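You operate a simulated robot arm through the tools that you are given. There is no shell and no other tool.

The job below is to be done with a simulated robot arm. You get a single attempt, and the scene is never put back.

## Task
Blow out the oiler's motor and lay it in the rack's empty cradle.
Fine: press the oiler button once, for one AIR cycle; end with the lever on CLOSED and the hood closed.

It is judged by the outcome, as a careful person would: the job done as asked, and still so three seconds after it is handed in. It fails if anything else is knocked over, pushed out of place, dropped, spilled or broken.

## Robot
A 7-joint arm with a two-finger parallel gripper, fixed in place. Base frame: the origin is on the floor under the middle of its stand, x ahead of it, y to its left, z up. Readings come in m, rad, newtons and seconds.
It reaches about 1.046 m from its shoulder. Its first joint turns from -2.897 to 2.897 rad. Payload 1.57 kg.
The TCP is the grasp point between the finger pads, 0.03 m short of the fingertips. In the tool frame z runs along the fingers and y along their closing line. Largest opening 0.08 m; finger width 0.017, thickness 0.012; the body of the gripper, 0.04 by 0.082 m, starts 0.08 m behind the TCP.
Orientation is that of the tool frame in the base frame, as [roll, pitch, yaw] about the fixed x, y, z axes, in that order (R = Rz(yaw) Ry(pitch) Rx(roll)). With the fingers straight down and closing along the base's y, the tool's x points along the base's -x, its y along +y and its z along -z.

## Interface
- The arm moves only by the tool servo_tool. Its argument "moves" is a list of rows, each a list of 7 numbers: the shift along the base's x, y, z in m, then the turn, a rotation vector about the base's x, y, z in rad, then the finger opening in m, from 0 to 0.08. In form: [[tx, ty, tz, wx, wy, wz, hand], ...]. A call has 1 to 20 rows; each row shifts and turns the commanded pose from where the row before left it. Each row takes 0.2 s and may step no farther than 0.05 m and 0.15 rad from the row before; otherwise, or with a gripper value out of range, the whole call is refused. Where a pose cannot be reached the arm comes as near as it can. A force on the tool above 40 N (or 10 N above the force at the start of the call, whichever is more), or a blocked arm, ends the call early, and 0.2 s more pass. The fingers move at their own pace (about 0.153 m/s each) and stop on an object; they squeeze with about 32 N. The grip force told is the motor's: it shows also when the fingers shut on nothing. Time passes only in rows, and 0.2 s behind the last, so rows that do not move let the fingers close. It gives the time, the measured TCP pose, the force on the tool (base axes), the opening and the grip force at its end, in the units of the frame above (readings bear some noise), with the torque about the TCP (base axes, N m) and any sound that the robot's microphone picked up, and new pictures: "views" is both (left out), scene, wrist or none.
- Cameras (640 x 400 px; columns grow to the right, rows downward): "scene" is fixed at [0.2204, 0.6502, 1.5597]; the picture's right is [-0.95, -0.30, 0.00], its down [-0.28, 0.88, -0.38] and it looks along [0.11, -0.36, -0.93] (base axes); focal length 301 px, centre (320, 200). "wrist" rides on the gripper at [0.072, -0.007, -0.122] in the tool frame; the picture's right is [0.09, 1.00, 0.00], its down [-0.84, 0.08, -0.54] and it looks along [-0.54, 0.05, 0.84] (tool axes); focal length 238 px, centre (320, 200). There is no depth. A picture from a camera that has moved, and an enlarged one, comes with that camera's place and axes in the base frame and with its lens.
- inspect(camera, box): a new picture of the part [left, top, right, bottom] of that camera's present view, enlarged. The clock stands still meanwhile.
- close_job(): hands the job in; it is judged then, once.

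Nothing tells you positions but the pictures and the camera data. Unless the task says otherwise, let go and move clear before handing in.

The tools are called after "Request:" by a JSON object that holds its "api" and its "payload". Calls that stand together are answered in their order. servo_tool: Moves the arm, as the interface text tells. Its arguments: {"type":"object","properties":{"moves":{"type":"array"},"views":{"type":"string","enum":["both","scene","wrist","none"]}},"required":["moves"]} The other tools are called the same way: inspect (camera, box) takes an enlarged picture of a part of a camera's view; close_job () hands the job in.

At the start:

```text
time: 0.0
position: [0.331, 0.3643, 1.1678]
tool_rot: [-3.14, 0.0, -3.142]
wrist_force: [-0.3, -0.3, -0.1]
torque: [-0.01, -0.02, -0.02]
width: 0.0801
gripper_force: 0.1
```

scene: 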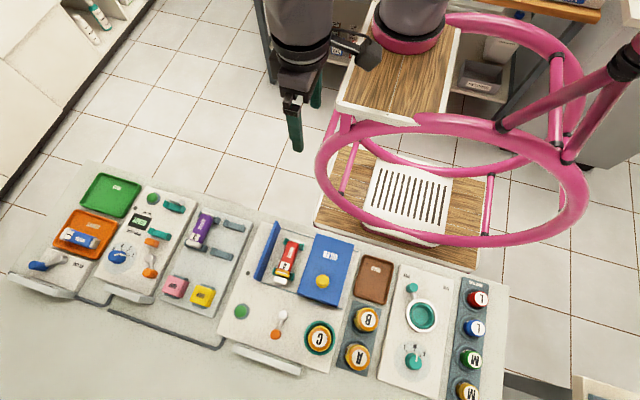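
wrist: 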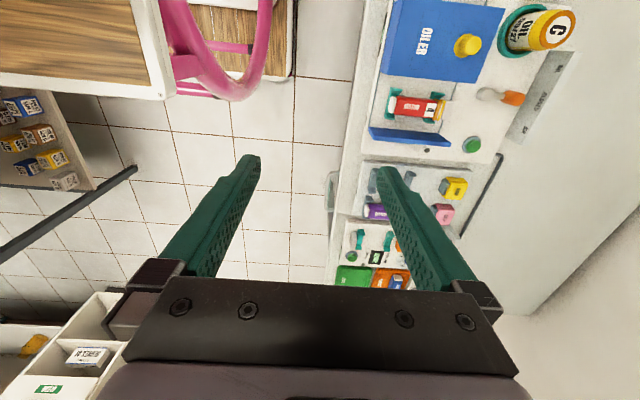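

I see a bench with several stations; the oiler has a blue hood (with knob), a red motor in a cradle, a green button, an orange-tipped lever, and a can C. I'll look closer before moving.

Request:
{"api": "inspect", "payload": {"camera": "scene", "box": [210, 210, 370, 380]}}

Request:
{"api": "inspect", "payload": {"camera": "scene", "box": [100, 170, 260, 320]}}

Request:
{"api": "inspect", "payload": {"camera": "wrist", "box": [330, 0, 600, 290]}}

Request:
{"api": "inspect", "payload": {"camera": "scene", "box": [0, 160, 200, 310]}}

Request:
{"api": "inspect", "payload": {"camera": "scene", "box": [330, 240, 510, 400]}}

```text
2.35 times, centred on (290, 295) of scene
camera zoom: at [0.2204, 0.6502, 1.5597], right [-0.95, -0.3, 0.0], down [-0.28, 0.88, -0.38], along [0.11, -0.36, -0.93], focal length 707 px, centre (391, -24)
```

zoom: 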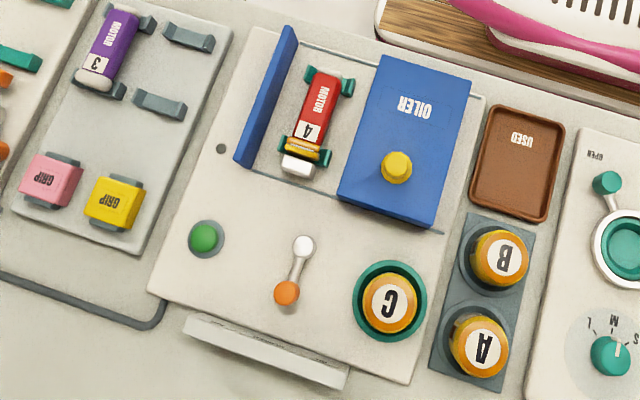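

```text
2.67 times, centred on (180, 245) of scene
camera zoom: at [0.2204, 0.6502, 1.5597], right [-0.95, -0.3, 0.0], down [-0.28, 0.88, -0.38], along [0.11, -0.36, -0.93], focal length 802 px, centre (693, 80)
```

zoom: 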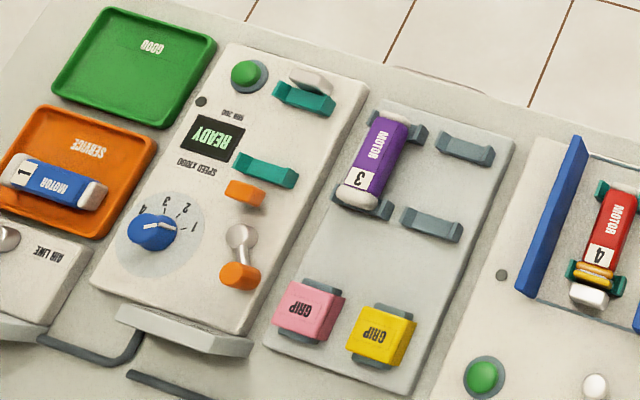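

```text
1.38 times, centred on (465, 145) of wrist
camera zoom: at [0.2597, 0.3571, 1.2893], right [-0.09, 1.0, 0.0], down [0.84, 0.08, 0.54], along [0.54, 0.05, -0.84], focal length 329 px, centre (120, 276)
```

zoom: 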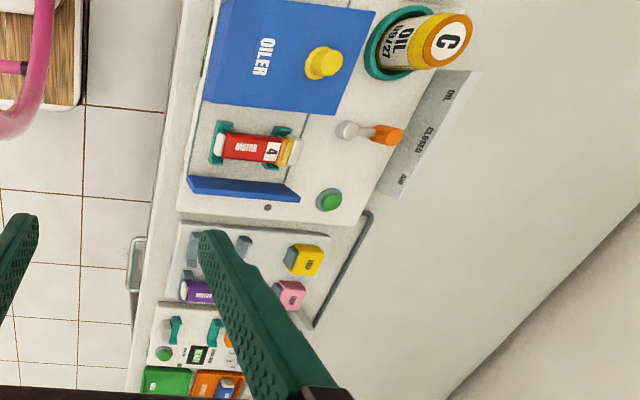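

```text
2.67 times, centred on (100, 235) of scene
camera zoom: at [0.2204, 0.6502, 1.5597], right [-0.95, -0.3, 0.0], down [-0.28, 0.88, -0.38], along [0.11, -0.36, -0.93], focal length 802 px, centre (907, 107)
```

zoom: 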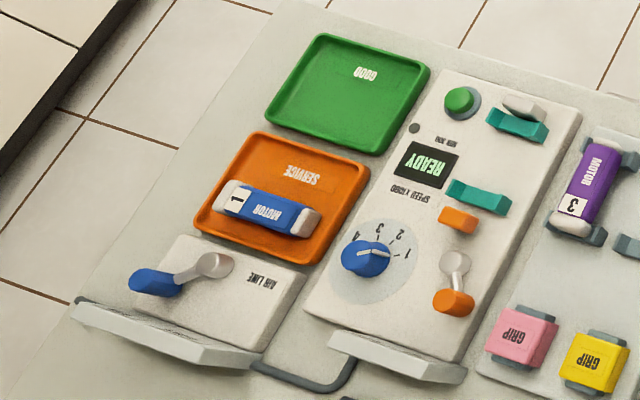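

```text
2.50 times, centred on (420, 320) of scene
camera zoom: at [0.2204, 0.6502, 1.5597], right [-0.95, -0.3, 0.0], down [-0.28, 0.88, -0.38], along [0.11, -0.36, -0.93], focal length 752 px, centre (70, -100)
```

zoom: 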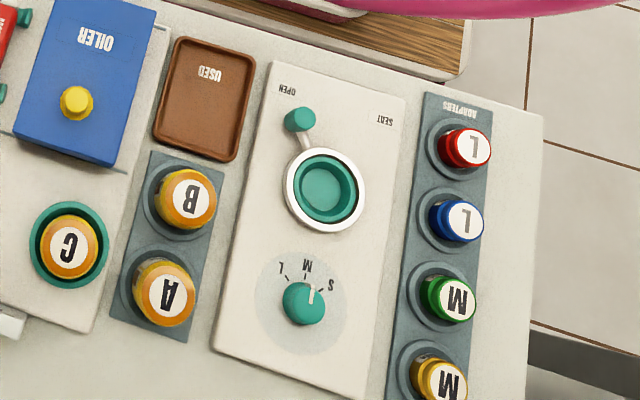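

The bench is aligned with the base axes, with the oiler around x 0.18–0.42, y 0.45–0.78 and its plate at about z 0.8. Next I'll move the wrist camera along the bench to read the lever signs (OIL/CLOSED/AIR and AIR LINE).

Request:
{"api": "servo_tool", "payload": {"moves": [[0.045, 0.01, 0, 0, 0, 0.13, 0.08], [0.045, 0.01, 0, 0, 0, 0.13, 0.08], [0.045, 0.01, 0, 0, 0, 0.13, 0.08], [0.045, 0.01, 0, 0, 0, 0.13, 0.08], [0.045, 0.01, 0, 0, 0, 0.13, 0.08], [0.045, 0.01, 0, 0, 0, 0.13, 0.08]], "views": "both"}}

```text
time: 1.4
position: [0.6013, 0.4232, 1.1688]
tool_rot: [3.141, 0.001, -2.36]
wrist_force: [-0.9, 0.0, 0.7]
torque: [-0.02, -0.1, 0.0]
width: 0.0801
gripper_force: 0.2
camera wrist: at [0.5545, 0.3677, 1.2898], right [-0.77, 0.64, 0.0], down [0.54, 0.64, 0.54], along [0.35, 0.42, -0.84], focal length 238 px, centre (320, 200)
```

scene: 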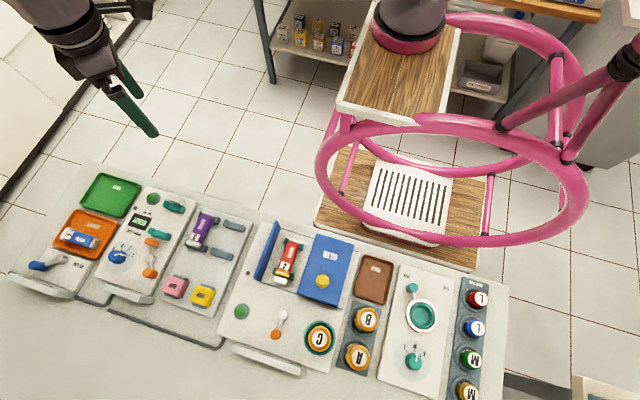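
wrist: 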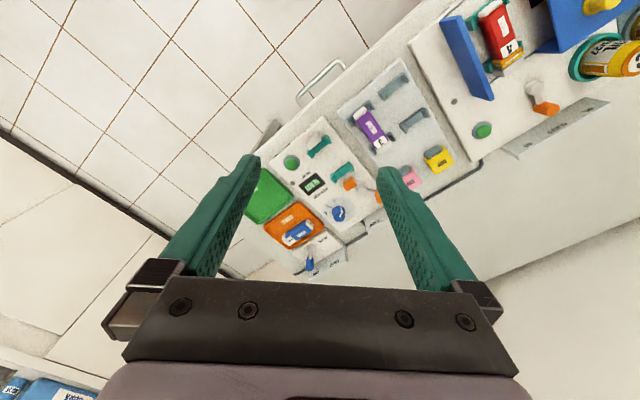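

Request:
{"api": "inspect", "payload": {"camera": "wrist", "box": [270, 200, 380, 280]}}

Request:
{"api": "inspect", "payload": {"camera": "wrist", "box": [430, 0, 640, 160]}}

```text
5.00 times, centred on (325, 240) of wrist
camera zoom: at [0.5545, 0.3677, 1.2898], right [-0.77, 0.64, 0.0], down [0.54, 0.64, 0.54], along [0.35, 0.42, -0.84], focal length 1192 px, centre (295, 0)
```

zoom: 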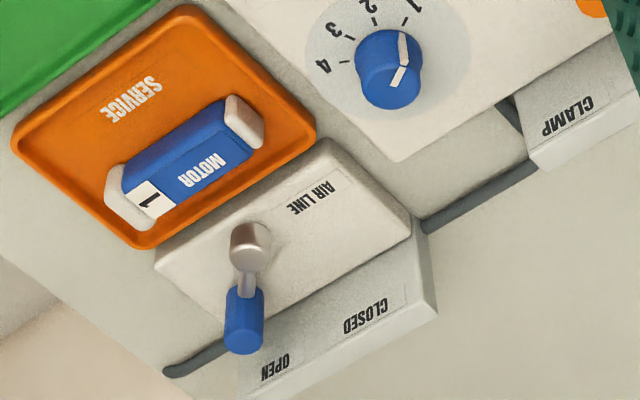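

```text
2.50 times, centred on (535, 80) of wrist
camera zoom: at [0.5545, 0.3677, 1.2898], right [-0.77, 0.64, 0.0], down [0.54, 0.64, 0.54], along [0.35, 0.42, -0.84], focal length 596 px, centre (-218, 500)
```

zoom: 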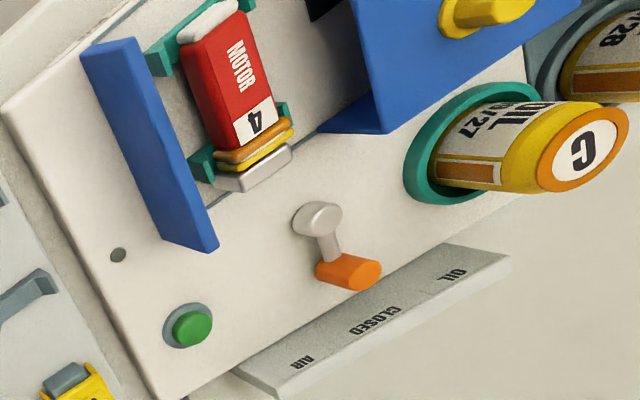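

The AIR LINE lever points to OPEN, so it needs no change. The oiler lever points straight at CLOSED, with AIR on the +x side and OIL on the -x side. I'll move above the oiler with the fingers closing along x and the camera facing +y to measure it.

Request:
{"api": "servo_tool", "payload": {"moves": [[-0.047, 0.0, -0.01, 0, 0, 0.131, 0.08], [-0.047, 0.0, -0.01, 0, 0, 0.131, 0.08], [-0.047, 0.0, -0.01, 0, 0, 0.131, 0.08], [-0.047, 0.0, -0.01, 0, 0, 0.131, 0.08], [-0.047, 0.0, -0.01, 0, 0, 0.131, 0.08], [-0.047, 0.0, -0.01, 0, 0, 0.131, 0.08]], "views": "both"}}

```text
time: 2.8
position: [0.3208, 0.4261, 1.1101]
tool_rot: [-3.141, 0.0, -1.574]
wrist_force: [0.4, 0.6, 0.1]
torque: [-0.01, 0.04, 0.01]
width: 0.0801
gripper_force: 0.1
camera wrist: at [0.3264, 0.3533, 1.2306], right [-1.0, -0.09, 0.0], down [-0.07, 0.84, 0.54], along [-0.05, 0.54, -0.84], focal length 238 px, centre (320, 200)
```

scene: 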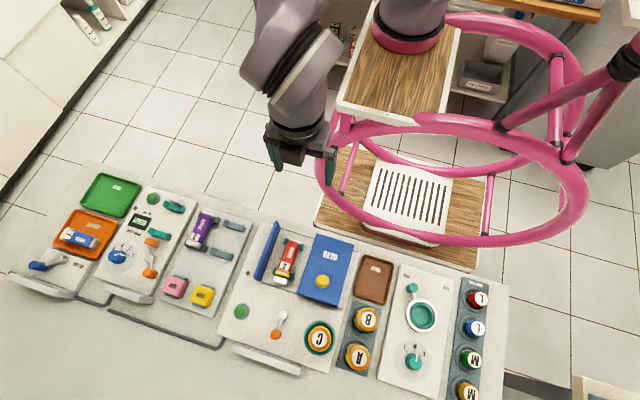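
wrist: 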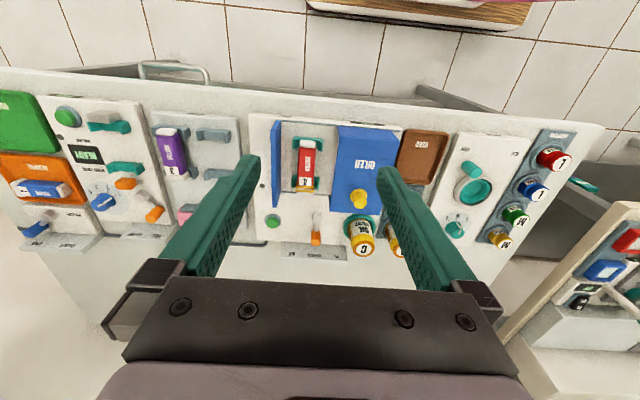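

Request:
{"api": "inspect", "payload": {"camera": "wrist", "box": [240, 100, 420, 270]}}

Request:
{"api": "inspect", "payload": {"camera": "wrist", "box": [130, 100, 250, 250]}}

```text
2.35 times, centred on (330, 185) of wrist
camera zoom: at [0.3264, 0.3533, 1.2306], right [-1.0, -0.09, 0.0], down [-0.07, 0.84, 0.54], along [-0.05, 0.54, -0.84], focal length 561 px, centre (296, 235)
```

zoom: 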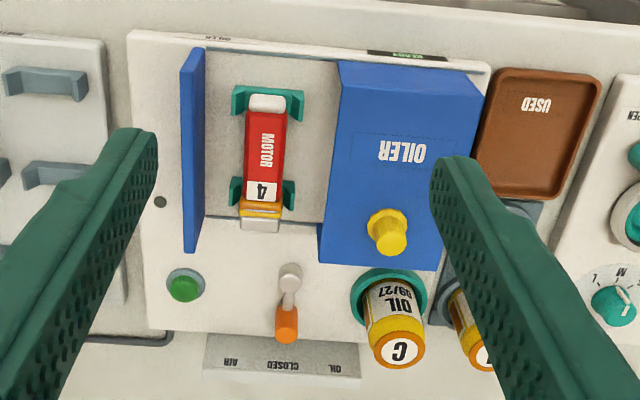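

```text
2.67 times, centred on (190, 175) of wrist
camera zoom: at [0.3264, 0.3533, 1.2306], right [-1.0, -0.09, 0.0], down [-0.07, 0.84, 0.54], along [-0.05, 0.54, -0.84], focal length 636 px, centre (667, 267)
```

zoom: 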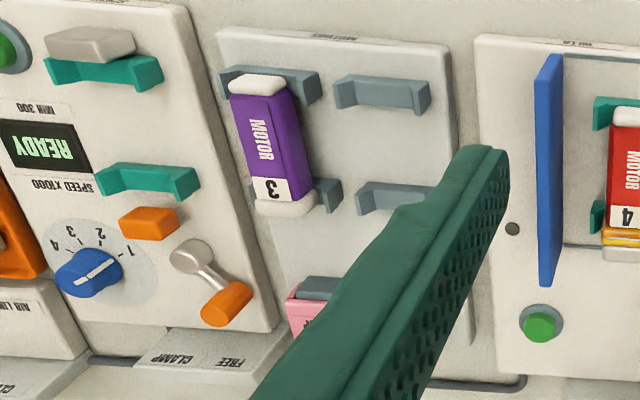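

Estimates from both cameras: hood knob at about (0.239, 0.568, top 0.897) with the hood needing to slide about +0.098 in x, button at (0.401, 0.680, 0.824), and lever knob at (0.304, 0.699, top 0.854). Next I'll hover over the hood knob to close the hood.

Request:
{"api": "servo_tool", "payload": {"moves": [[-0.0205, 0.0355, -0.027, 0, 0, 0, 0.06], [-0.0205, 0.0355, -0.027, 0, 0, 0, 0.06], [-0.0205, 0.0355, -0.027, 0, 0, 0, 0.06], [-0.0205, 0.0355, -0.027, 0, 0, 0, 0.06]], "views": "both"}}

```text
time: 3.8
position: [0.2387, 0.5657, 1.0001]
tool_rot: [-3.142, 0.0, -1.578]
wrist_force: [0.4, -0.2, -0.2]
torque: [0.04, 0.02, 0.02]
width: 0.0601
gripper_force: 0.1
camera wrist: at [0.2441, 0.4934, 1.1205], right [-1.0, -0.09, 0.0], down [-0.07, 0.84, 0.54], along [-0.05, 0.54, -0.84], focal length 238 px, centre (320, 200)
```

scene: 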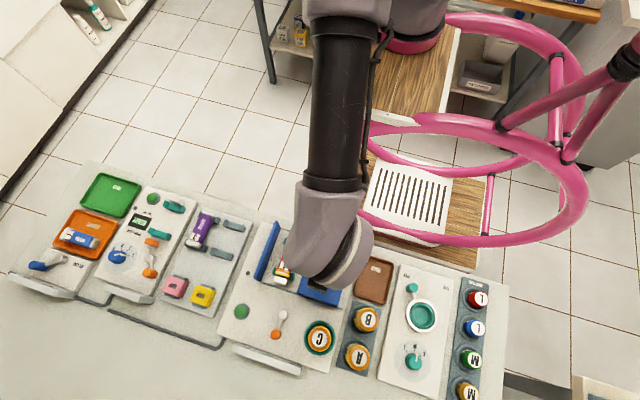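
wrist: 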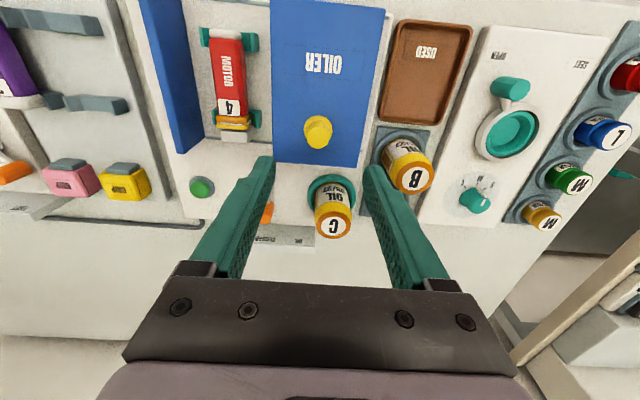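

Request:
{"api": "servo_tool", "payload": {"moves": [[0, -0.001, -0.035, 0, 0, 0, 0.06], [0, -0.001, -0.03, 0, 0, 0, 0.06]], "views": "wrist"}}

```text
time: 4.4
position: [0.2365, 0.5641, 0.9339]
tool_rot: [-3.14, -0.001, -1.576]
wrist_force: [-0.2, 0.4, 0.4]
torque: [0.01, 0.01, 0.01]
width: 0.0599
gripper_force: 0.0
camera wrist: at [0.2427, 0.492, 1.0555], right [-1.0, -0.09, 0.0], down [-0.07, 0.84, 0.54], along [-0.05, 0.54, -0.84], focal length 238 px, centre (320, 200)
```

wrist: 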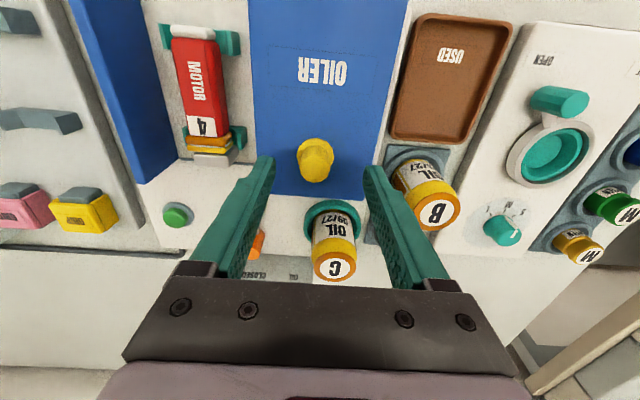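

Request:
{"api": "servo_tool", "payload": {"moves": [[0.002, -0.002, -0.024, 0, 0, 0, 0.06], [0, 0, 0, 0, 0, 0, 0.0], [0, 0, 0, 0, 0, 0, 0.0]], "views": "both"}}

```text
time: 5.2
position: [0.2391, 0.5618, 0.91]
tool_rot: [-3.142, 0.001, -1.574]
wrist_force: [0.8, -0.8, -2.6]
torque: [0.49, 0.44, -0.02]
width: 0.0213
gripper_force: 34.4
camera wrist: at [0.245, 0.489, 1.031], right [-1.0, -0.09, 0.0], down [-0.07, 0.84, 0.54], along [-0.05, 0.54, -0.84], focal length 238 px, centre (320, 200)
```

scene: 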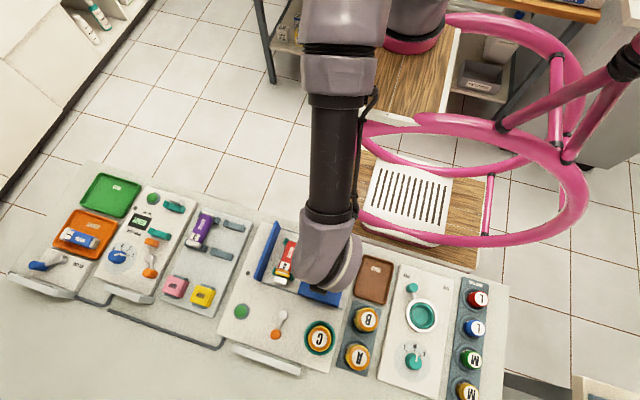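
wrist: 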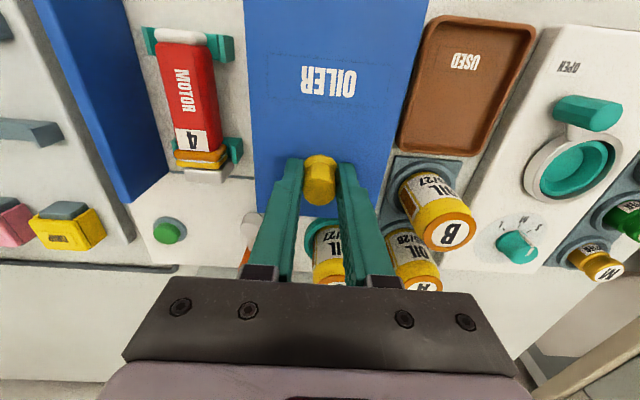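

The knob is gripped. I'll slide the hood toward +x over the motor in small steps.

Request:
{"api": "servo_tool", "payload": {"moves": [[0.01, 0, 0, 0, 0, 0, 0.0], [0.015, 0, 0, 0, 0, 0, 0.0], [0.015, 0, 0, 0, 0, 0, 0.0], [0.015, 0, 0, 0, 0, 0, 0.0], [0.015, 0, 0, 0, 0, 0, 0.0], [0.01, 0, 0, 0, 0, 0, 0.0]], "views": "both"}}

```text
time: 6.6
position: [0.321, 0.5614, 0.9106]
tool_rot: [3.141, -0.001, -1.578]
wrist_force: [0.5, -6.0, -4.4]
torque: [0.2, -0.46, 0.01]
width: 0.0211
gripper_force: 34.4
camera wrist: at [0.3263, 0.4892, 1.0312], right [-1.0, -0.09, 0.0], down [-0.07, 0.84, 0.54], along [-0.05, 0.54, -0.84], focal length 238 px, centre (320, 200)
```

scene: 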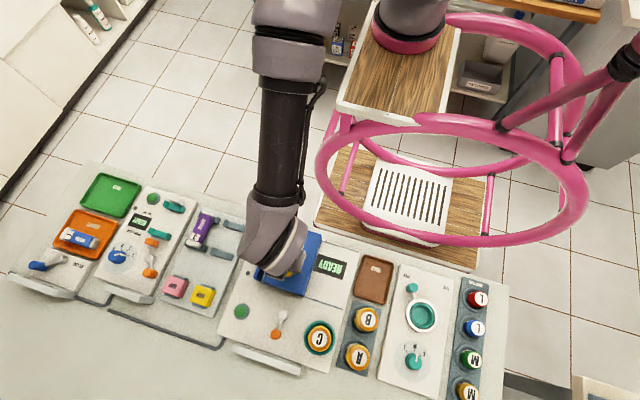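
wrist: 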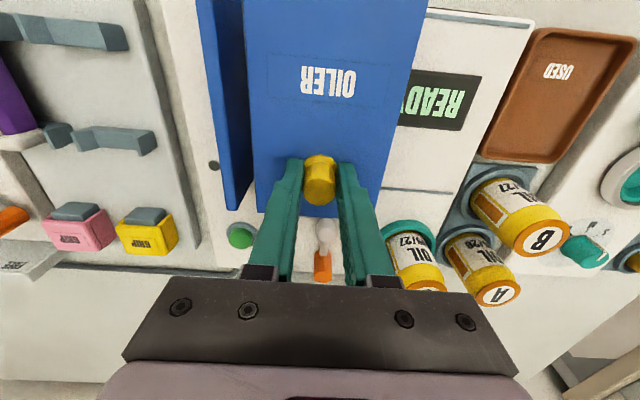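

The hood is moving freely, and a READY display has appeared under where it stood. I'll continue gently until the hood meets the end panel.

Request:
{"api": "servo_tool", "payload": {"moves": [[0.006, 0, 0, 0, 0, 0, 0.0], [0.005, 0, 0, 0, 0, 0, 0.0], [0.004, 0, 0, 0, 0, 0, 0.0], [0.003, 0, 0, 0, 0, 0, 0.0]], "views": "wrist"}}

```text
time: 7.6
position: [0.3352, 0.5616, 0.9098]
tool_rot: [3.138, -0.003, -1.57]
wrist_force: [-14.4, -12.7, -15.7]
torque: [-0.24, -0.15, 0.13]
width: 0.0213
gripper_force: 34.5
camera wrist: at [0.3417, 0.4894, 1.0314], right [-1.0, -0.09, 0.0], down [-0.07, 0.84, 0.54], along [-0.05, 0.54, -0.84], focal length 238 px, centre (320, 200)
```

wrist: 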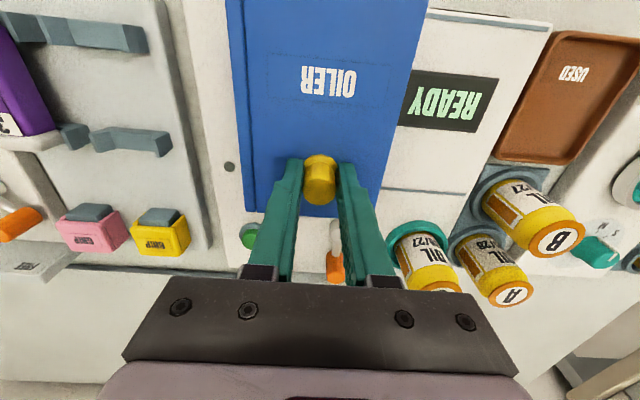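

The x force rose to about 14 N and the hood now sits against the end panel, so it is closed. I'll release and lift off.

Request:
{"api": "servo_tool", "payload": {"moves": [[0, 0, 0, 0, 0, 0, 0.05], [0, 0, 0, 0, 0, 0, 0.05], [0, 0, 0.03, 0, 0, 0, 0.05], [0, 0, 0.045, 0, 0, 0, 0.05], [-0.015, 0.035, 0.025, 0, 0, 0, 0.045], [-0.015, 0.045, 0, 0, 0, 0, 0.045], [0, 0.045, 0, 0, 0, 0, 0.045]], "views": "both"}}

```text
time: 9.2
position: [0.3101, 0.686, 1.0094]
tool_rot: [-3.14, 0.001, -1.578]
wrist_force: [1.0, 0.4, 0.5]
torque: [0.04, 0.04, 0.0]
width: 0.0454
gripper_force: 0.0
camera wrist: at [0.3168, 0.6142, 1.131], right [-1.0, -0.09, 0.0], down [-0.07, 0.84, 0.54], along [-0.05, 0.54, -0.84], focal length 238 px, centre (320, 200)
```

scene: 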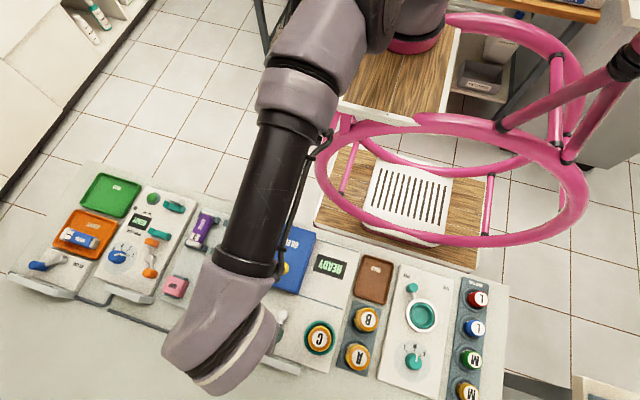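
wrist: 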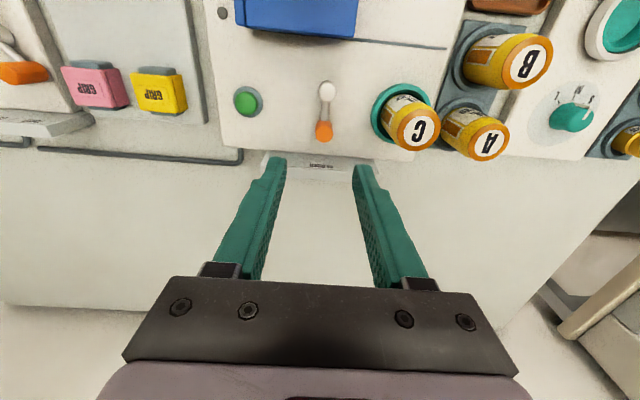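

Request:
{"api": "inspect", "payload": {"camera": "wrist", "box": [220, 0, 420, 180]}}

Request:
{"api": "inspect", "payload": {"camera": "scene", "box": [210, 210, 370, 380]}}

```text
2.22 times, centred on (320, 90) of wrist
camera zoom: at [0.3168, 0.6142, 1.131], right [-1.0, -0.09, 0.0], down [-0.07, 0.84, 0.54], along [-0.05, 0.54, -0.84], focal length 530 px, centre (320, 444)
```

zoom: 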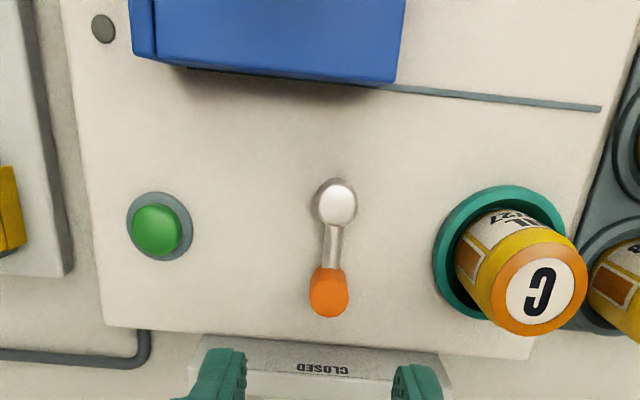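

```text
2.35 times, centred on (290, 295) of scene
camera zoom: at [0.2204, 0.6502, 1.5597], right [-0.95, -0.3, 0.0], down [-0.28, 0.88, -0.38], along [0.11, -0.36, -0.93], focal length 707 px, centre (391, -24)
```

zoom: 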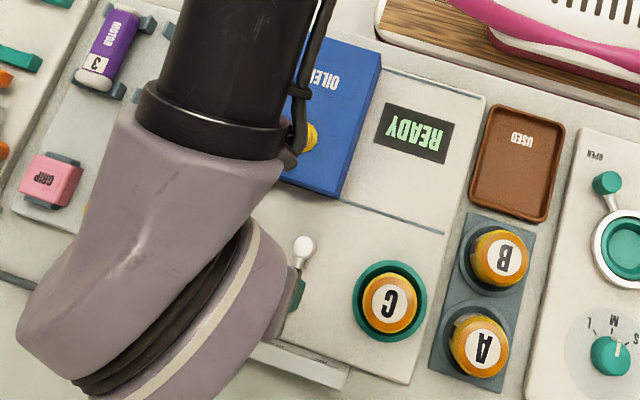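

The hood is closed and the display reads READY. The lever knob is at about (0.303, 0.700) with its pivot at (0.304, 0.658). I'll descend to cage the knob between the fingers.

Request:
{"api": "servo_tool", "payload": {"moves": [[-0.003, 0.007, -0.04, 0, 0, 0, 0.045], [-0.003, 0.006, -0.04, 0, 0, 0, 0.045], [0, 0, -0.035, 0, 0, 0, 0.045], [0, 0, 0, 0, 0, 0, 0.045]], "views": "both"}}

```text
time: 10.2
position: [0.3056, 0.7, 0.8964]
tool_rot: [-3.141, -0.001, -1.574]
wrist_force: [0.2, 0.2, -0.1]
torque: [0.01, -0.01, 0.03]
width: 0.0452
gripper_force: 0.1
camera wrist: at [0.3112, 0.6278, 1.0175], right [-1.0, -0.09, 0.0], down [-0.07, 0.84, 0.54], along [-0.05, 0.54, -0.84], focal length 238 px, centre (320, 200)
```

scene: 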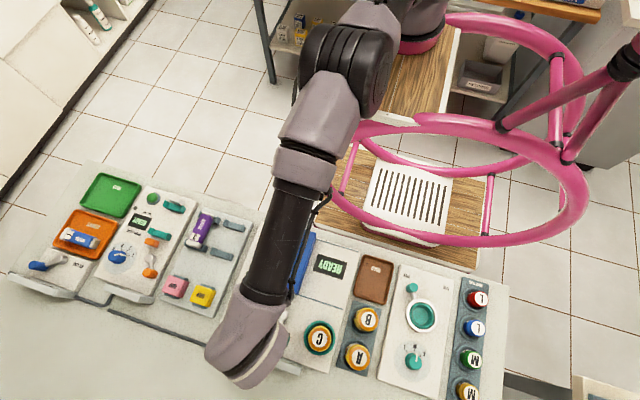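
wrist: 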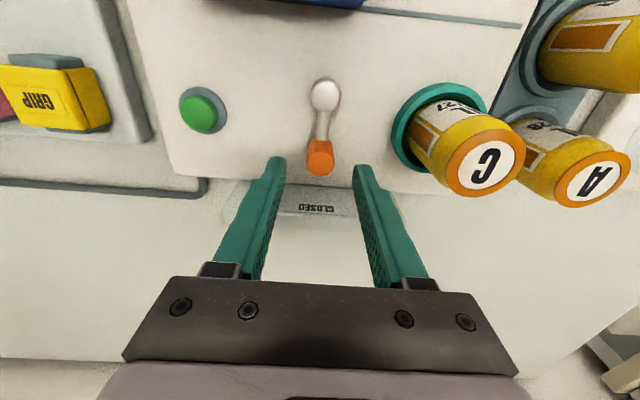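

Request:
{"api": "servo_tool", "payload": {"moves": [[-0.001, 0.001, -0.02, 0, 0, 0, 0.045], [0, 0, -0.017, 0, 0, 0, 0.045], [0, 0, 0, 0, 0, 0, 0.03]], "views": "wrist"}}

```text
time: 11.0
position: [0.3028, 0.703, 0.8596]
tool_rot: [-3.141, -0.001, -1.575]
wrist_force: [-0.2, 0.2, -0.1]
torque: [0.0, 0.03, 0.0]
width: 0.0302
gripper_force: 0.1
camera wrist: at [0.3087, 0.6295, 0.9815], right [-1.0, -0.09, 0.0], down [-0.07, 0.84, 0.54], along [-0.05, 0.54, -0.84], focal length 238 px, centre (320, 200)
```

wrist: 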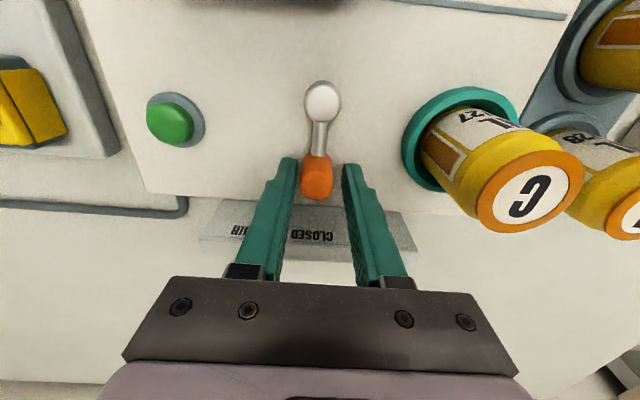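

Request:
{"api": "servo_tool", "payload": {"moves": [[0.006, 0, 0, 0, 0, 0, 0.03], [0.007, -0.001, 0, 0, 0, 0, 0.03], [0.006, -0.002, 0, 0, 0, 0, 0.03], [0.005, -0.002, 0, 0, 0, 0, 0.03]], "views": "both"}}

```text
time: 12.0
position: [0.3257, 0.6967, 0.8584]
tool_rot: [-3.14, 0.0, -1.574]
wrist_force: [-0.6, 0.4, -0.6]
torque: [-0.04, 0.0, -0.04]
width: 0.0302
gripper_force: 0.0
camera wrist: at [0.3308, 0.6239, 0.9798], right [-1.0, -0.09, 0.0], down [-0.07, 0.84, 0.54], along [-0.05, 0.54, -0.84], focal length 238 px, centre (320, 200)
```

scene: 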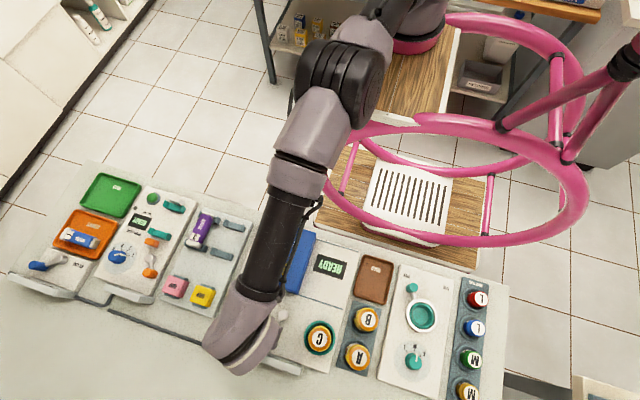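
wrist: 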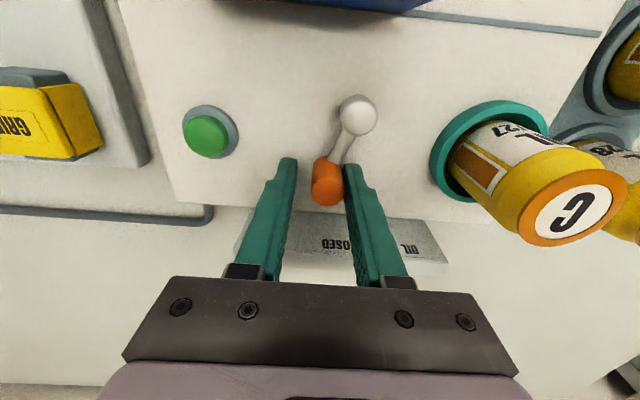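

The lever turns easily with almost no force. I'll continue along the arc toward AIR until it stops.

Request:
{"api": "servo_tool", "payload": {"moves": [[0.005, -0.003, 0, 0, 0, 0, 0.03], [0.004, -0.003, 0, 0, 0, 0, 0.03]], "views": "wrist"}}

```text
time: 12.6
position: [0.3343, 0.6891, 0.8585]
tool_rot: [3.14, -0.001, -1.574]
wrist_force: [-0.2, 0.0, 0.9]
torque: [-0.01, 0.0, 0.01]
width: 0.0302
gripper_force: 0.1
camera wrist: at [0.3398, 0.6174, 0.9803], right [-1.0, -0.09, 0.0], down [-0.07, 0.84, 0.54], along [-0.05, 0.54, -0.84], focal length 238 px, centre (320, 200)
```

wrist: 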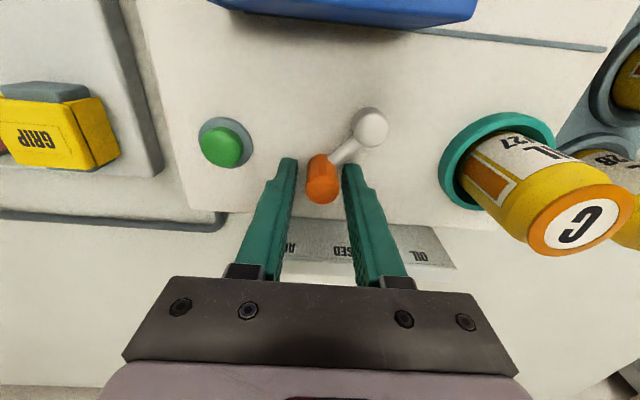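

Request:
{"api": "inspect", "payload": {"camera": "wrist", "box": [220, 90, 460, 280]}}

```text
2.11 times, centred on (340, 185) of wrist
camera zoom: at [0.3398, 0.6174, 0.9803], right [-1.0, -0.09, 0.0], down [-0.07, 0.84, 0.54], along [-0.05, 0.54, -0.84], focal length 502 px, centre (278, 232)
```

zoom: 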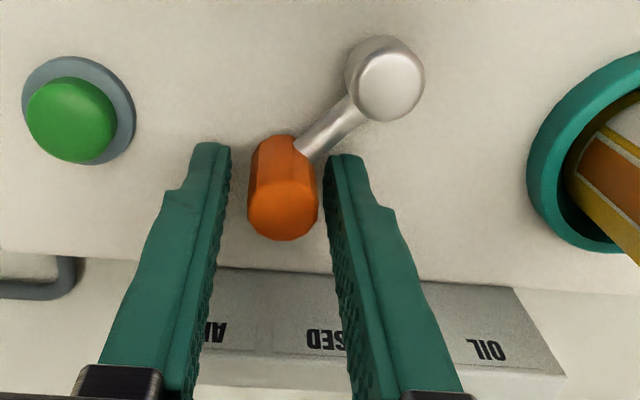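

The lever snapped ahead to about 45°, which should be the AIR position. A small extra push will check that it's at its stop.

Request:
{"api": "servo_tool", "payload": {"moves": [[0.003, -0.002, 0, 0, 0, 0, 0.03], [0.003, -0.003, 0, 0, 0, 0, 0.03]], "views": "wrist"}}

```text
time: 13.2
position: [0.3386, 0.6852, 0.8609]
tool_rot: [-3.141, 0.002, -1.575]
wrist_force: [-3.6, 8.0, -1.1]
torque: [0.2, 0.02, -0.15]
width: 0.0327
gripper_force: 1.4
camera wrist: at [0.345, 0.6134, 0.9809], right [-1.0, -0.09, 0.0], down [-0.07, 0.84, 0.54], along [-0.05, 0.54, -0.84], focal length 238 px, centre (320, 200)
```

wrist: 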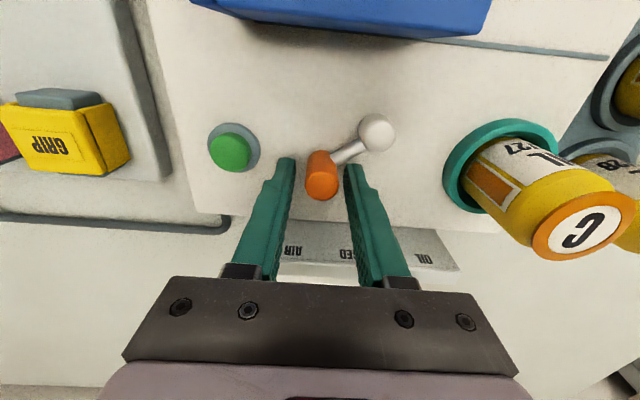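

It now resists at about 8 N, so the lever is at its AIR stop. I'll back off, lift, and verify.

Request:
{"api": "servo_tool", "payload": {"moves": [[-0.005, 0.005, 0, 0, 0, 0, 0.032], [0, 0, 0, 0, 0, 0, 0.036], [0, 0, 0.03, 0, 0, 0, 0.036], [0, 0, 0.04, 0, 0, 0, 0.036], [0.01, -0.02, 0.03, 0, 0, 0, 0.0], [0.02, -0.035, 0.02, 0, 0, 0, 0.0]], "views": "both"}}

```text
time: 14.6
position: [0.3641, 0.6341, 0.9777]
tool_rot: [-3.14, 0.001, -1.571]
wrist_force: [0.2, 0.1, -0.3]
torque: [-0.02, -0.04, 0.02]
width: 0.0
gripper_force: 21.4
camera wrist: at [0.3694, 0.5622, 1.0999], right [-1.0, -0.09, 0.0], down [-0.08, 0.84, 0.54], along [-0.05, 0.54, -0.84], focal length 238 px, centre (320, 200)
```

scene: 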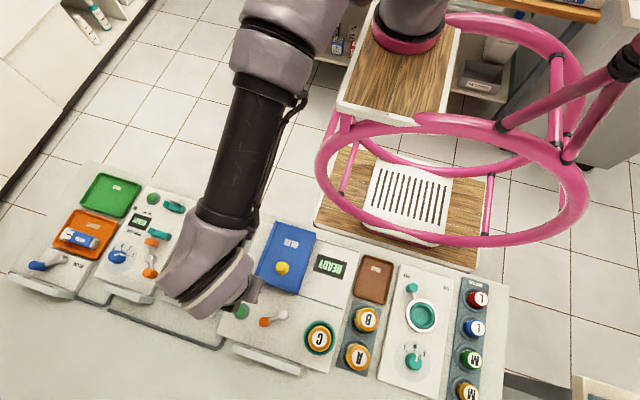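
wrist: 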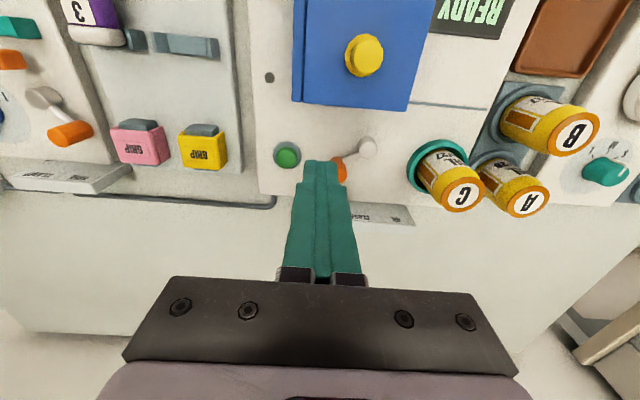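

Request:
{"api": "inspect", "payload": {"camera": "scene", "box": [210, 210, 370, 380]}}

Request:
{"api": "inspect", "payload": {"camera": "wrist", "box": [240, 0, 440, 230]}}

```text
2.35 times, centred on (290, 295) of scene
camera zoom: at [0.2204, 0.6502, 1.5597], right [-0.95, -0.3, 0.0], down [-0.28, 0.88, -0.38], along [0.11, -0.36, -0.93], focal length 707 px, centre (391, -24)
```

zoom: 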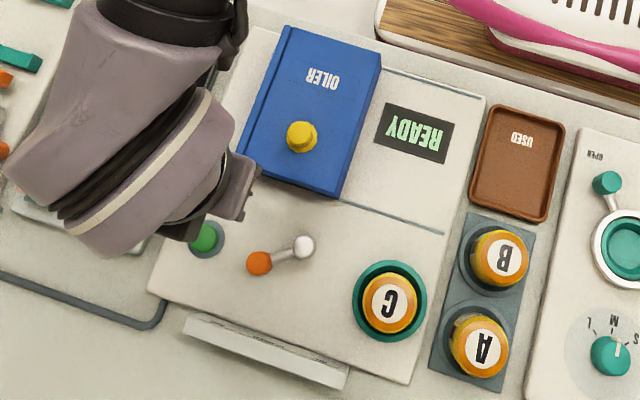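

```text
1.74 times, centred on (340, 115) of wrist
camera zoom: at [0.3694, 0.5622, 1.0999], right [-1.0, -0.09, 0.0], down [-0.08, 0.84, 0.54], along [-0.05, 0.54, -0.84], focal length 414 px, centre (285, 348)
```

zoom: 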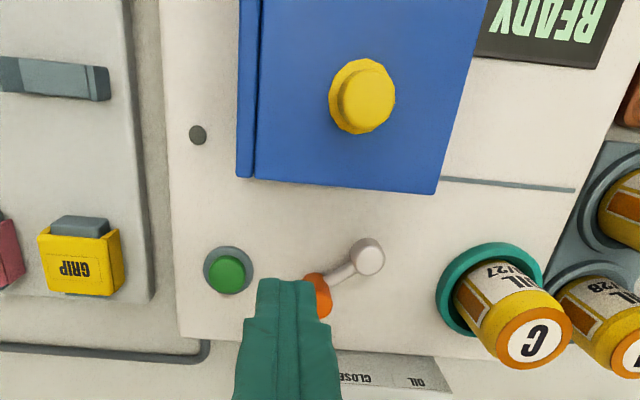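

The hood is closed, the lever is on AIR and the display reads READY. The button is at about (0.400, 0.681), so I'll position the closed fingertips over it.

Request:
{"api": "servo_tool", "payload": {"moves": [[0.015, 0.019, 0, 0, 0, 0, 0.0], [0.0125, 0.017, -0.025, 0, 0, 0, 0.0], [0.0085, 0.011, -0.035, 0, 0, 0, 0.0], [0, 0, -0.03, 0, 0, 0, 0.0], [0, 0, 0, 0, 0, 0, 0.0]], "views": "both"}}

```text
time: 15.8
position: [0.4006, 0.6832, 0.8879]
tool_rot: [-3.141, 0.0, -1.576]
wrist_force: [-0.3, 0.6, 0.6]
torque: [-0.03, 0.01, -0.01]
width: 0.0
gripper_force: 21.5
camera wrist: at [0.4059, 0.6111, 1.009], right [-1.0, -0.09, 0.0], down [-0.07, 0.84, 0.54], along [-0.05, 0.54, -0.84], focal length 238 px, centre (320, 200)
```

scene: 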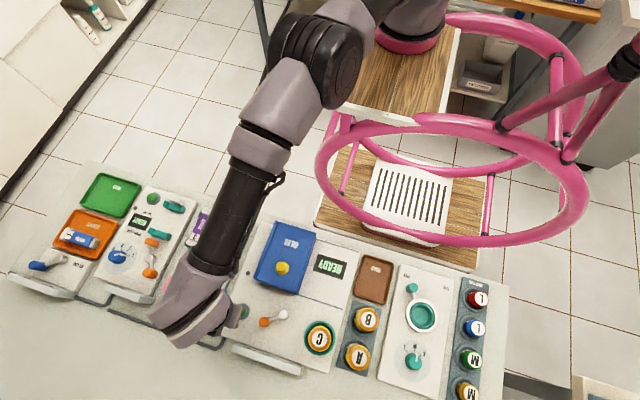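
wrist: 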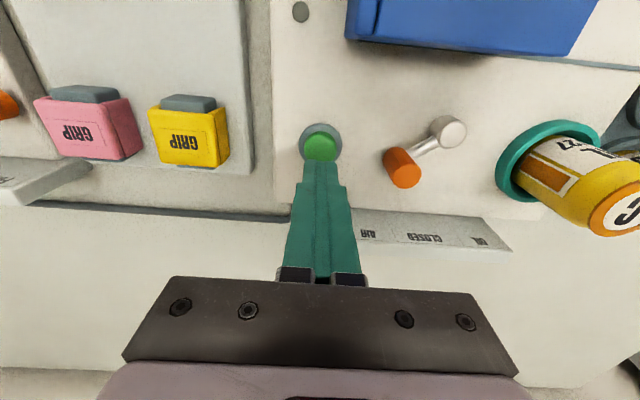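

Request:
{"api": "servo_tool", "payload": {"moves": [[-0.002, -0.003, -0.018, 0, 0, 0, 0.0], [0, 0, -0.008, 0, 0, 0, 0.0], [0, 0, -0.004, 0, 0, 0, 0.0]], "views": "wrist"}}

```text
time: 16.6
position: [0.3992, 0.6794, 0.8601]
tool_rot: [3.14, -0.001, -1.576]
wrist_force: [-0.8, -0.7, 2.9]
torque: [-0.02, 0.03, -0.02]
width: 0.0
gripper_force: 20.8
heard: click
camera wrist: at [0.4046, 0.6067, 0.9806], right [-1.0, -0.09, 0.0], down [-0.07, 0.84, 0.54], along [-0.05, 0.54, -0.84], focal length 238 px, centre (320, 200)
```

wrist: 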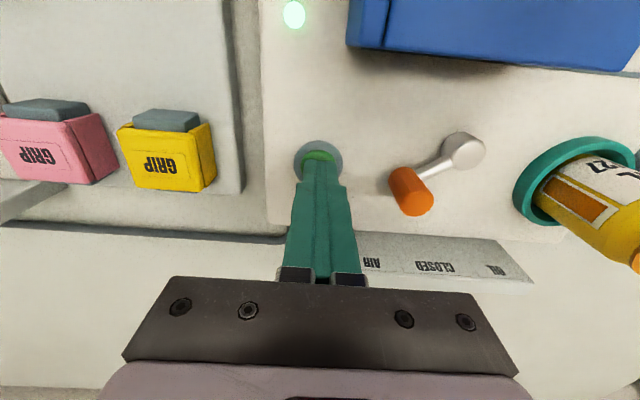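

The button clicked and the indicator lamp lit green. I'll lift straight off without touching it again and watch the display.

Request:
{"api": "servo_tool", "payload": {"moves": [[0, 0, 0.03, 0, 0, 0, 0.0], [0, -0.01, 0.04, 0, 0, 0, 0.0], [0, -0.02, 0.03, 0, 0, 0, 0.0]], "views": "both"}}

```text
time: 17.4
position: [0.3975, 0.6488, 0.959]
tool_rot: [-3.14, -0.002, -1.574]
wrist_force: [0.4, -0.4, 0.2]
torque: [0.04, 0.01, 0.0]
width: 0.0
gripper_force: 21.7
camera wrist: at [0.4036, 0.5772, 1.0801], right [-1.0, -0.09, 0.0], down [-0.07, 0.84, 0.54], along [-0.05, 0.54, -0.84], focal length 238 px, centre (320, 200)
```

scene: 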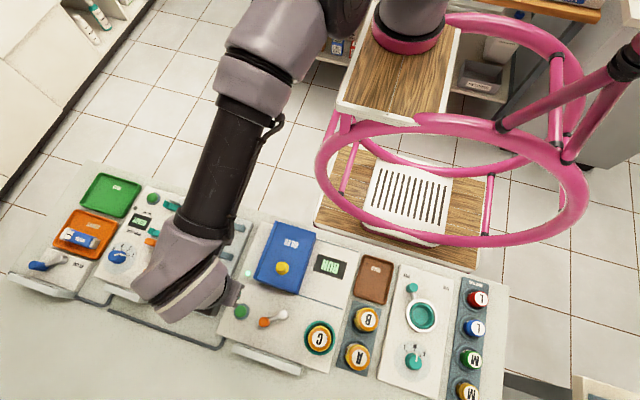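
wrist: 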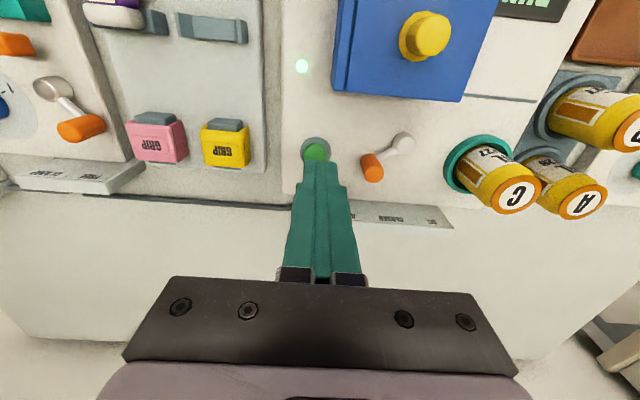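

Request:
{"api": "inspect", "payload": {"camera": "scene", "box": [230, 210, 370, 340]}}

Request:
{"api": "servo_tool", "payload": {"moves": [[0, 0, 0, 0, 0, 0, 0.0], [0, 0, 0, 0, 0, 0, 0.0], [0, 0, 0, 0, 0, 0, 0.0], [0, 0, 0, 0, 0, 0, 0.0], [0, 0, 0, 0, 0, 0, 0.0]], "views": "scene"}}

Request:
{"api": "inspect", "payload": {"camera": "scene", "box": [230, 210, 370, 340]}}

```text
3.08 times, centred on (300, 275) of scene
camera zoom: at [0.2204, 0.6502, 1.5597], right [-0.95, -0.3, 0.0], down [-0.28, 0.88, -0.38], along [0.11, -0.36, -0.93], focal length 925 px, centre (382, -31)
```

zoom: 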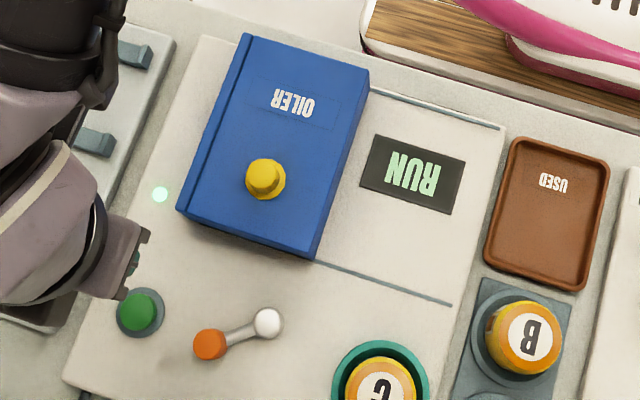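

```text
time: 18.6
position: [0.3974, 0.6503, 0.9595]
tool_rot: [3.141, -0.001, -1.575]
wrist_force: [0.6, -0.4, -0.4]
torque: [-0.03, -0.01, 0.02]
width: 0.0001
gripper_force: 21.8
```

scene: 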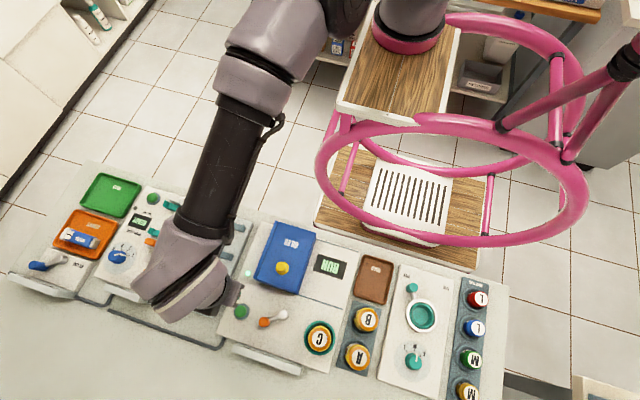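

```text
3.08 times, centred on (300, 275) of scene
camera zoom: at [0.2204, 0.6502, 1.5597], right [-0.95, -0.3, 0.0], down [-0.28, 0.88, -0.38], along [0.11, -0.36, -0.93], focal length 925 px, centre (382, -31)
```

zoom: 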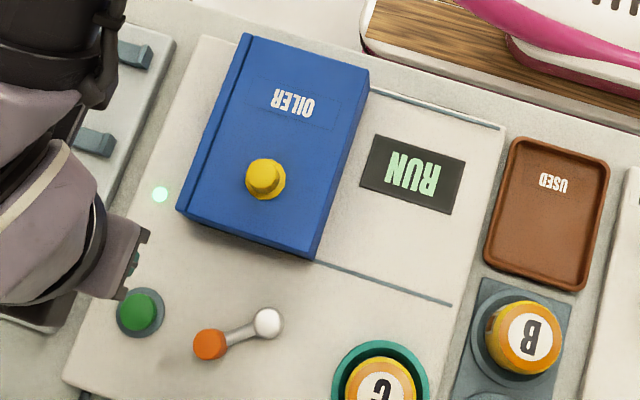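

The display shows RUN and the lamp is lit, so the cycle is in progress. I'll wait with nothing touched until it ends.

Request:
{"api": "servo_tool", "payload": {"moves": [[0, 0, 0, 0, 0, 0, 0.0], [0, 0, 0, 0, 0, 0, 0.0], [0, 0, 0, 0, 0, 0, 0.0], [0, 0, 0, 0, 0, 0, 0.0], [0, 0, 0, 0, 0, 0, 0.0], [0, 0, 0, 0, 0, 0, 0.0], [0, 0, 0, 0, 0, 0, 0.0], [0, 0, 0, 0, 0, 0, 0.0]], "views": "scene"}}

Request:
{"api": "inspect", "payload": {"camera": "scene", "box": [230, 210, 370, 340]}}

```text
time: 20.4
position: [0.3984, 0.649, 0.9595]
tool_rot: [3.141, 0.002, -1.573]
wrist_force: [0.4, -0.8, -1.0]
torque: [-0.04, -0.01, -0.01]
width: 0.0002
gripper_force: 21.0
```

scene: 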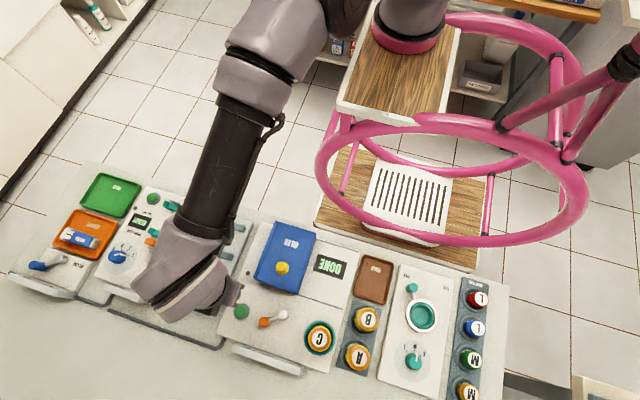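

```text
3.08 times, centred on (300, 275) of scene
camera zoom: at [0.2204, 0.6502, 1.5597], right [-0.95, -0.3, 0.0], down [-0.28, 0.88, -0.38], along [0.11, -0.36, -0.93], focal length 925 px, centre (382, -31)
```

zoom: 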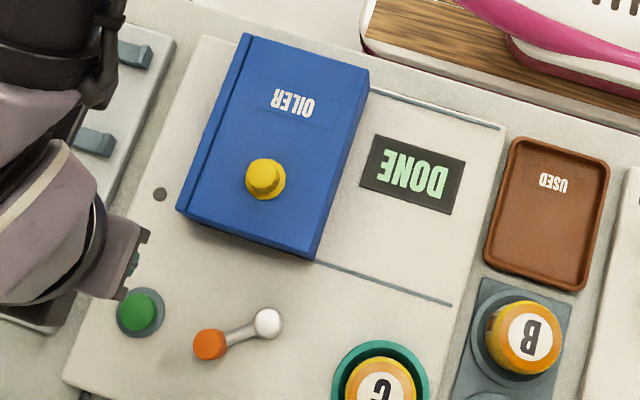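

DONE is shown and the lamp is off, so one AIR cycle has finished. Next I'll return the lever to CLOSED, moving over its knob at about (0.331, 0.692).

Request:
{"api": "servo_tool", "payload": {"moves": [[-0.033, 0.02, 0, 0, 0, 0, 0.04], [-0.034, 0.022, -0.02, 0, 0, 0, 0.04], [0, 0, -0.035, 0, 0, 0, 0.04], [0, 0, 0, 0, 0, 0, 0.04]], "views": "wrist"}}

```text
time: 21.4
position: [0.3311, 0.6917, 0.9052]
tool_rot: [3.141, 0.0, -1.573]
wrist_force: [-0.7, 0.2, -0.5]
torque: [0.01, 0.0, -0.01]
width: 0.0401
gripper_force: 0.1
camera wrist: at [0.3378, 0.6195, 1.0263], right [-1.0, -0.09, 0.0], down [-0.07, 0.84, 0.54], along [-0.05, 0.54, -0.84], focal length 238 px, centre (320, 200)
```

wrist: 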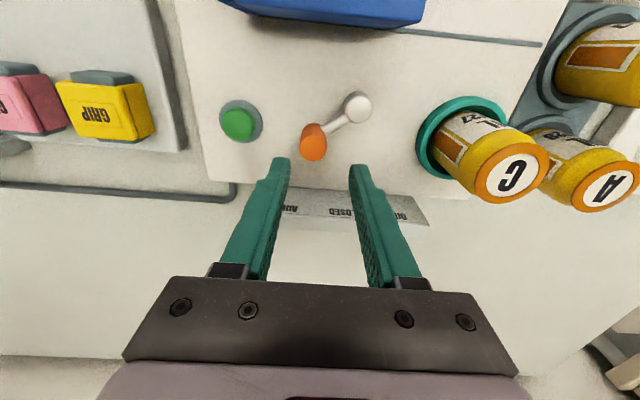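

Request:
{"api": "servo_tool", "payload": {"moves": [[0.004, -0.004, -0.02, 0, 0, 0, 0.04], [0, 0, -0.025, 0, 0, 0, 0.04], [0, 0, 0, 0, 0, 0, 0.03]], "views": "wrist"}}

```text
time: 22.2
position: [0.3358, 0.6884, 0.8598]
tool_rot: [-3.141, 0.001, -1.575]
wrist_force: [-0.4, -0.7, -0.2]
torque: [-0.02, 0.0, -0.02]
width: 0.03
gripper_force: 0.1
camera wrist: at [0.3433, 0.6159, 0.9809], right [-1.0, -0.09, 0.0], down [-0.07, 0.84, 0.54], along [-0.05, 0.54, -0.84], focal length 238 px, centre (320, 200)
```

wrist: 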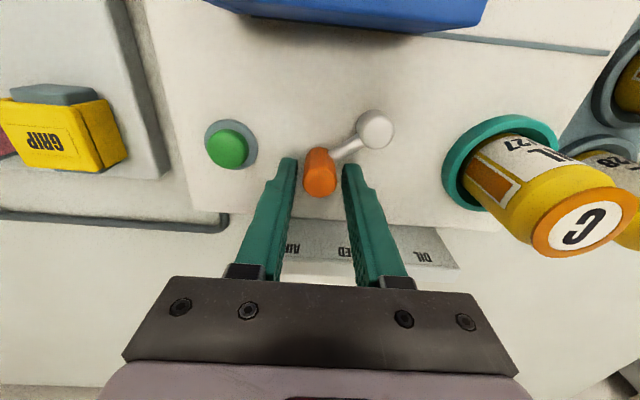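

Request:
{"api": "servo_tool", "payload": {"moves": [[-0.007, 0.005, 0, 0, 0, 0, 0.03], [-0.007, 0.004, 0, 0, 0, 0, 0.03], [-0.007, 0.003, 0, 0, 0, 0, 0.03], [-0.006, 0.002, 0, 0, 0, 0, 0.03]], "views": "wrist"}}

```text
time: 23.2
position: [0.3093, 0.7022, 0.8585]
tool_rot: [3.141, 0.001, -1.574]
wrist_force: [-0.2, -0.3, -0.2]
torque: [-0.02, -0.02, 0.0]
width: 0.0304
gripper_force: 0.6
camera wrist: at [0.3147, 0.6293, 0.98], right [-1.0, -0.09, 0.0], down [-0.07, 0.84, 0.54], along [-0.05, 0.54, -0.84], focal length 238 px, centre (320, 200)
```

wrist: 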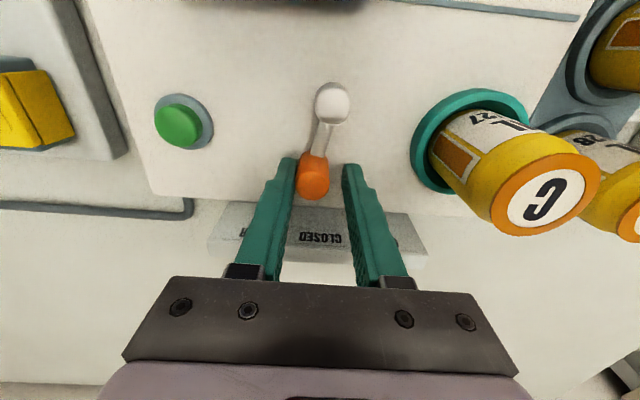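

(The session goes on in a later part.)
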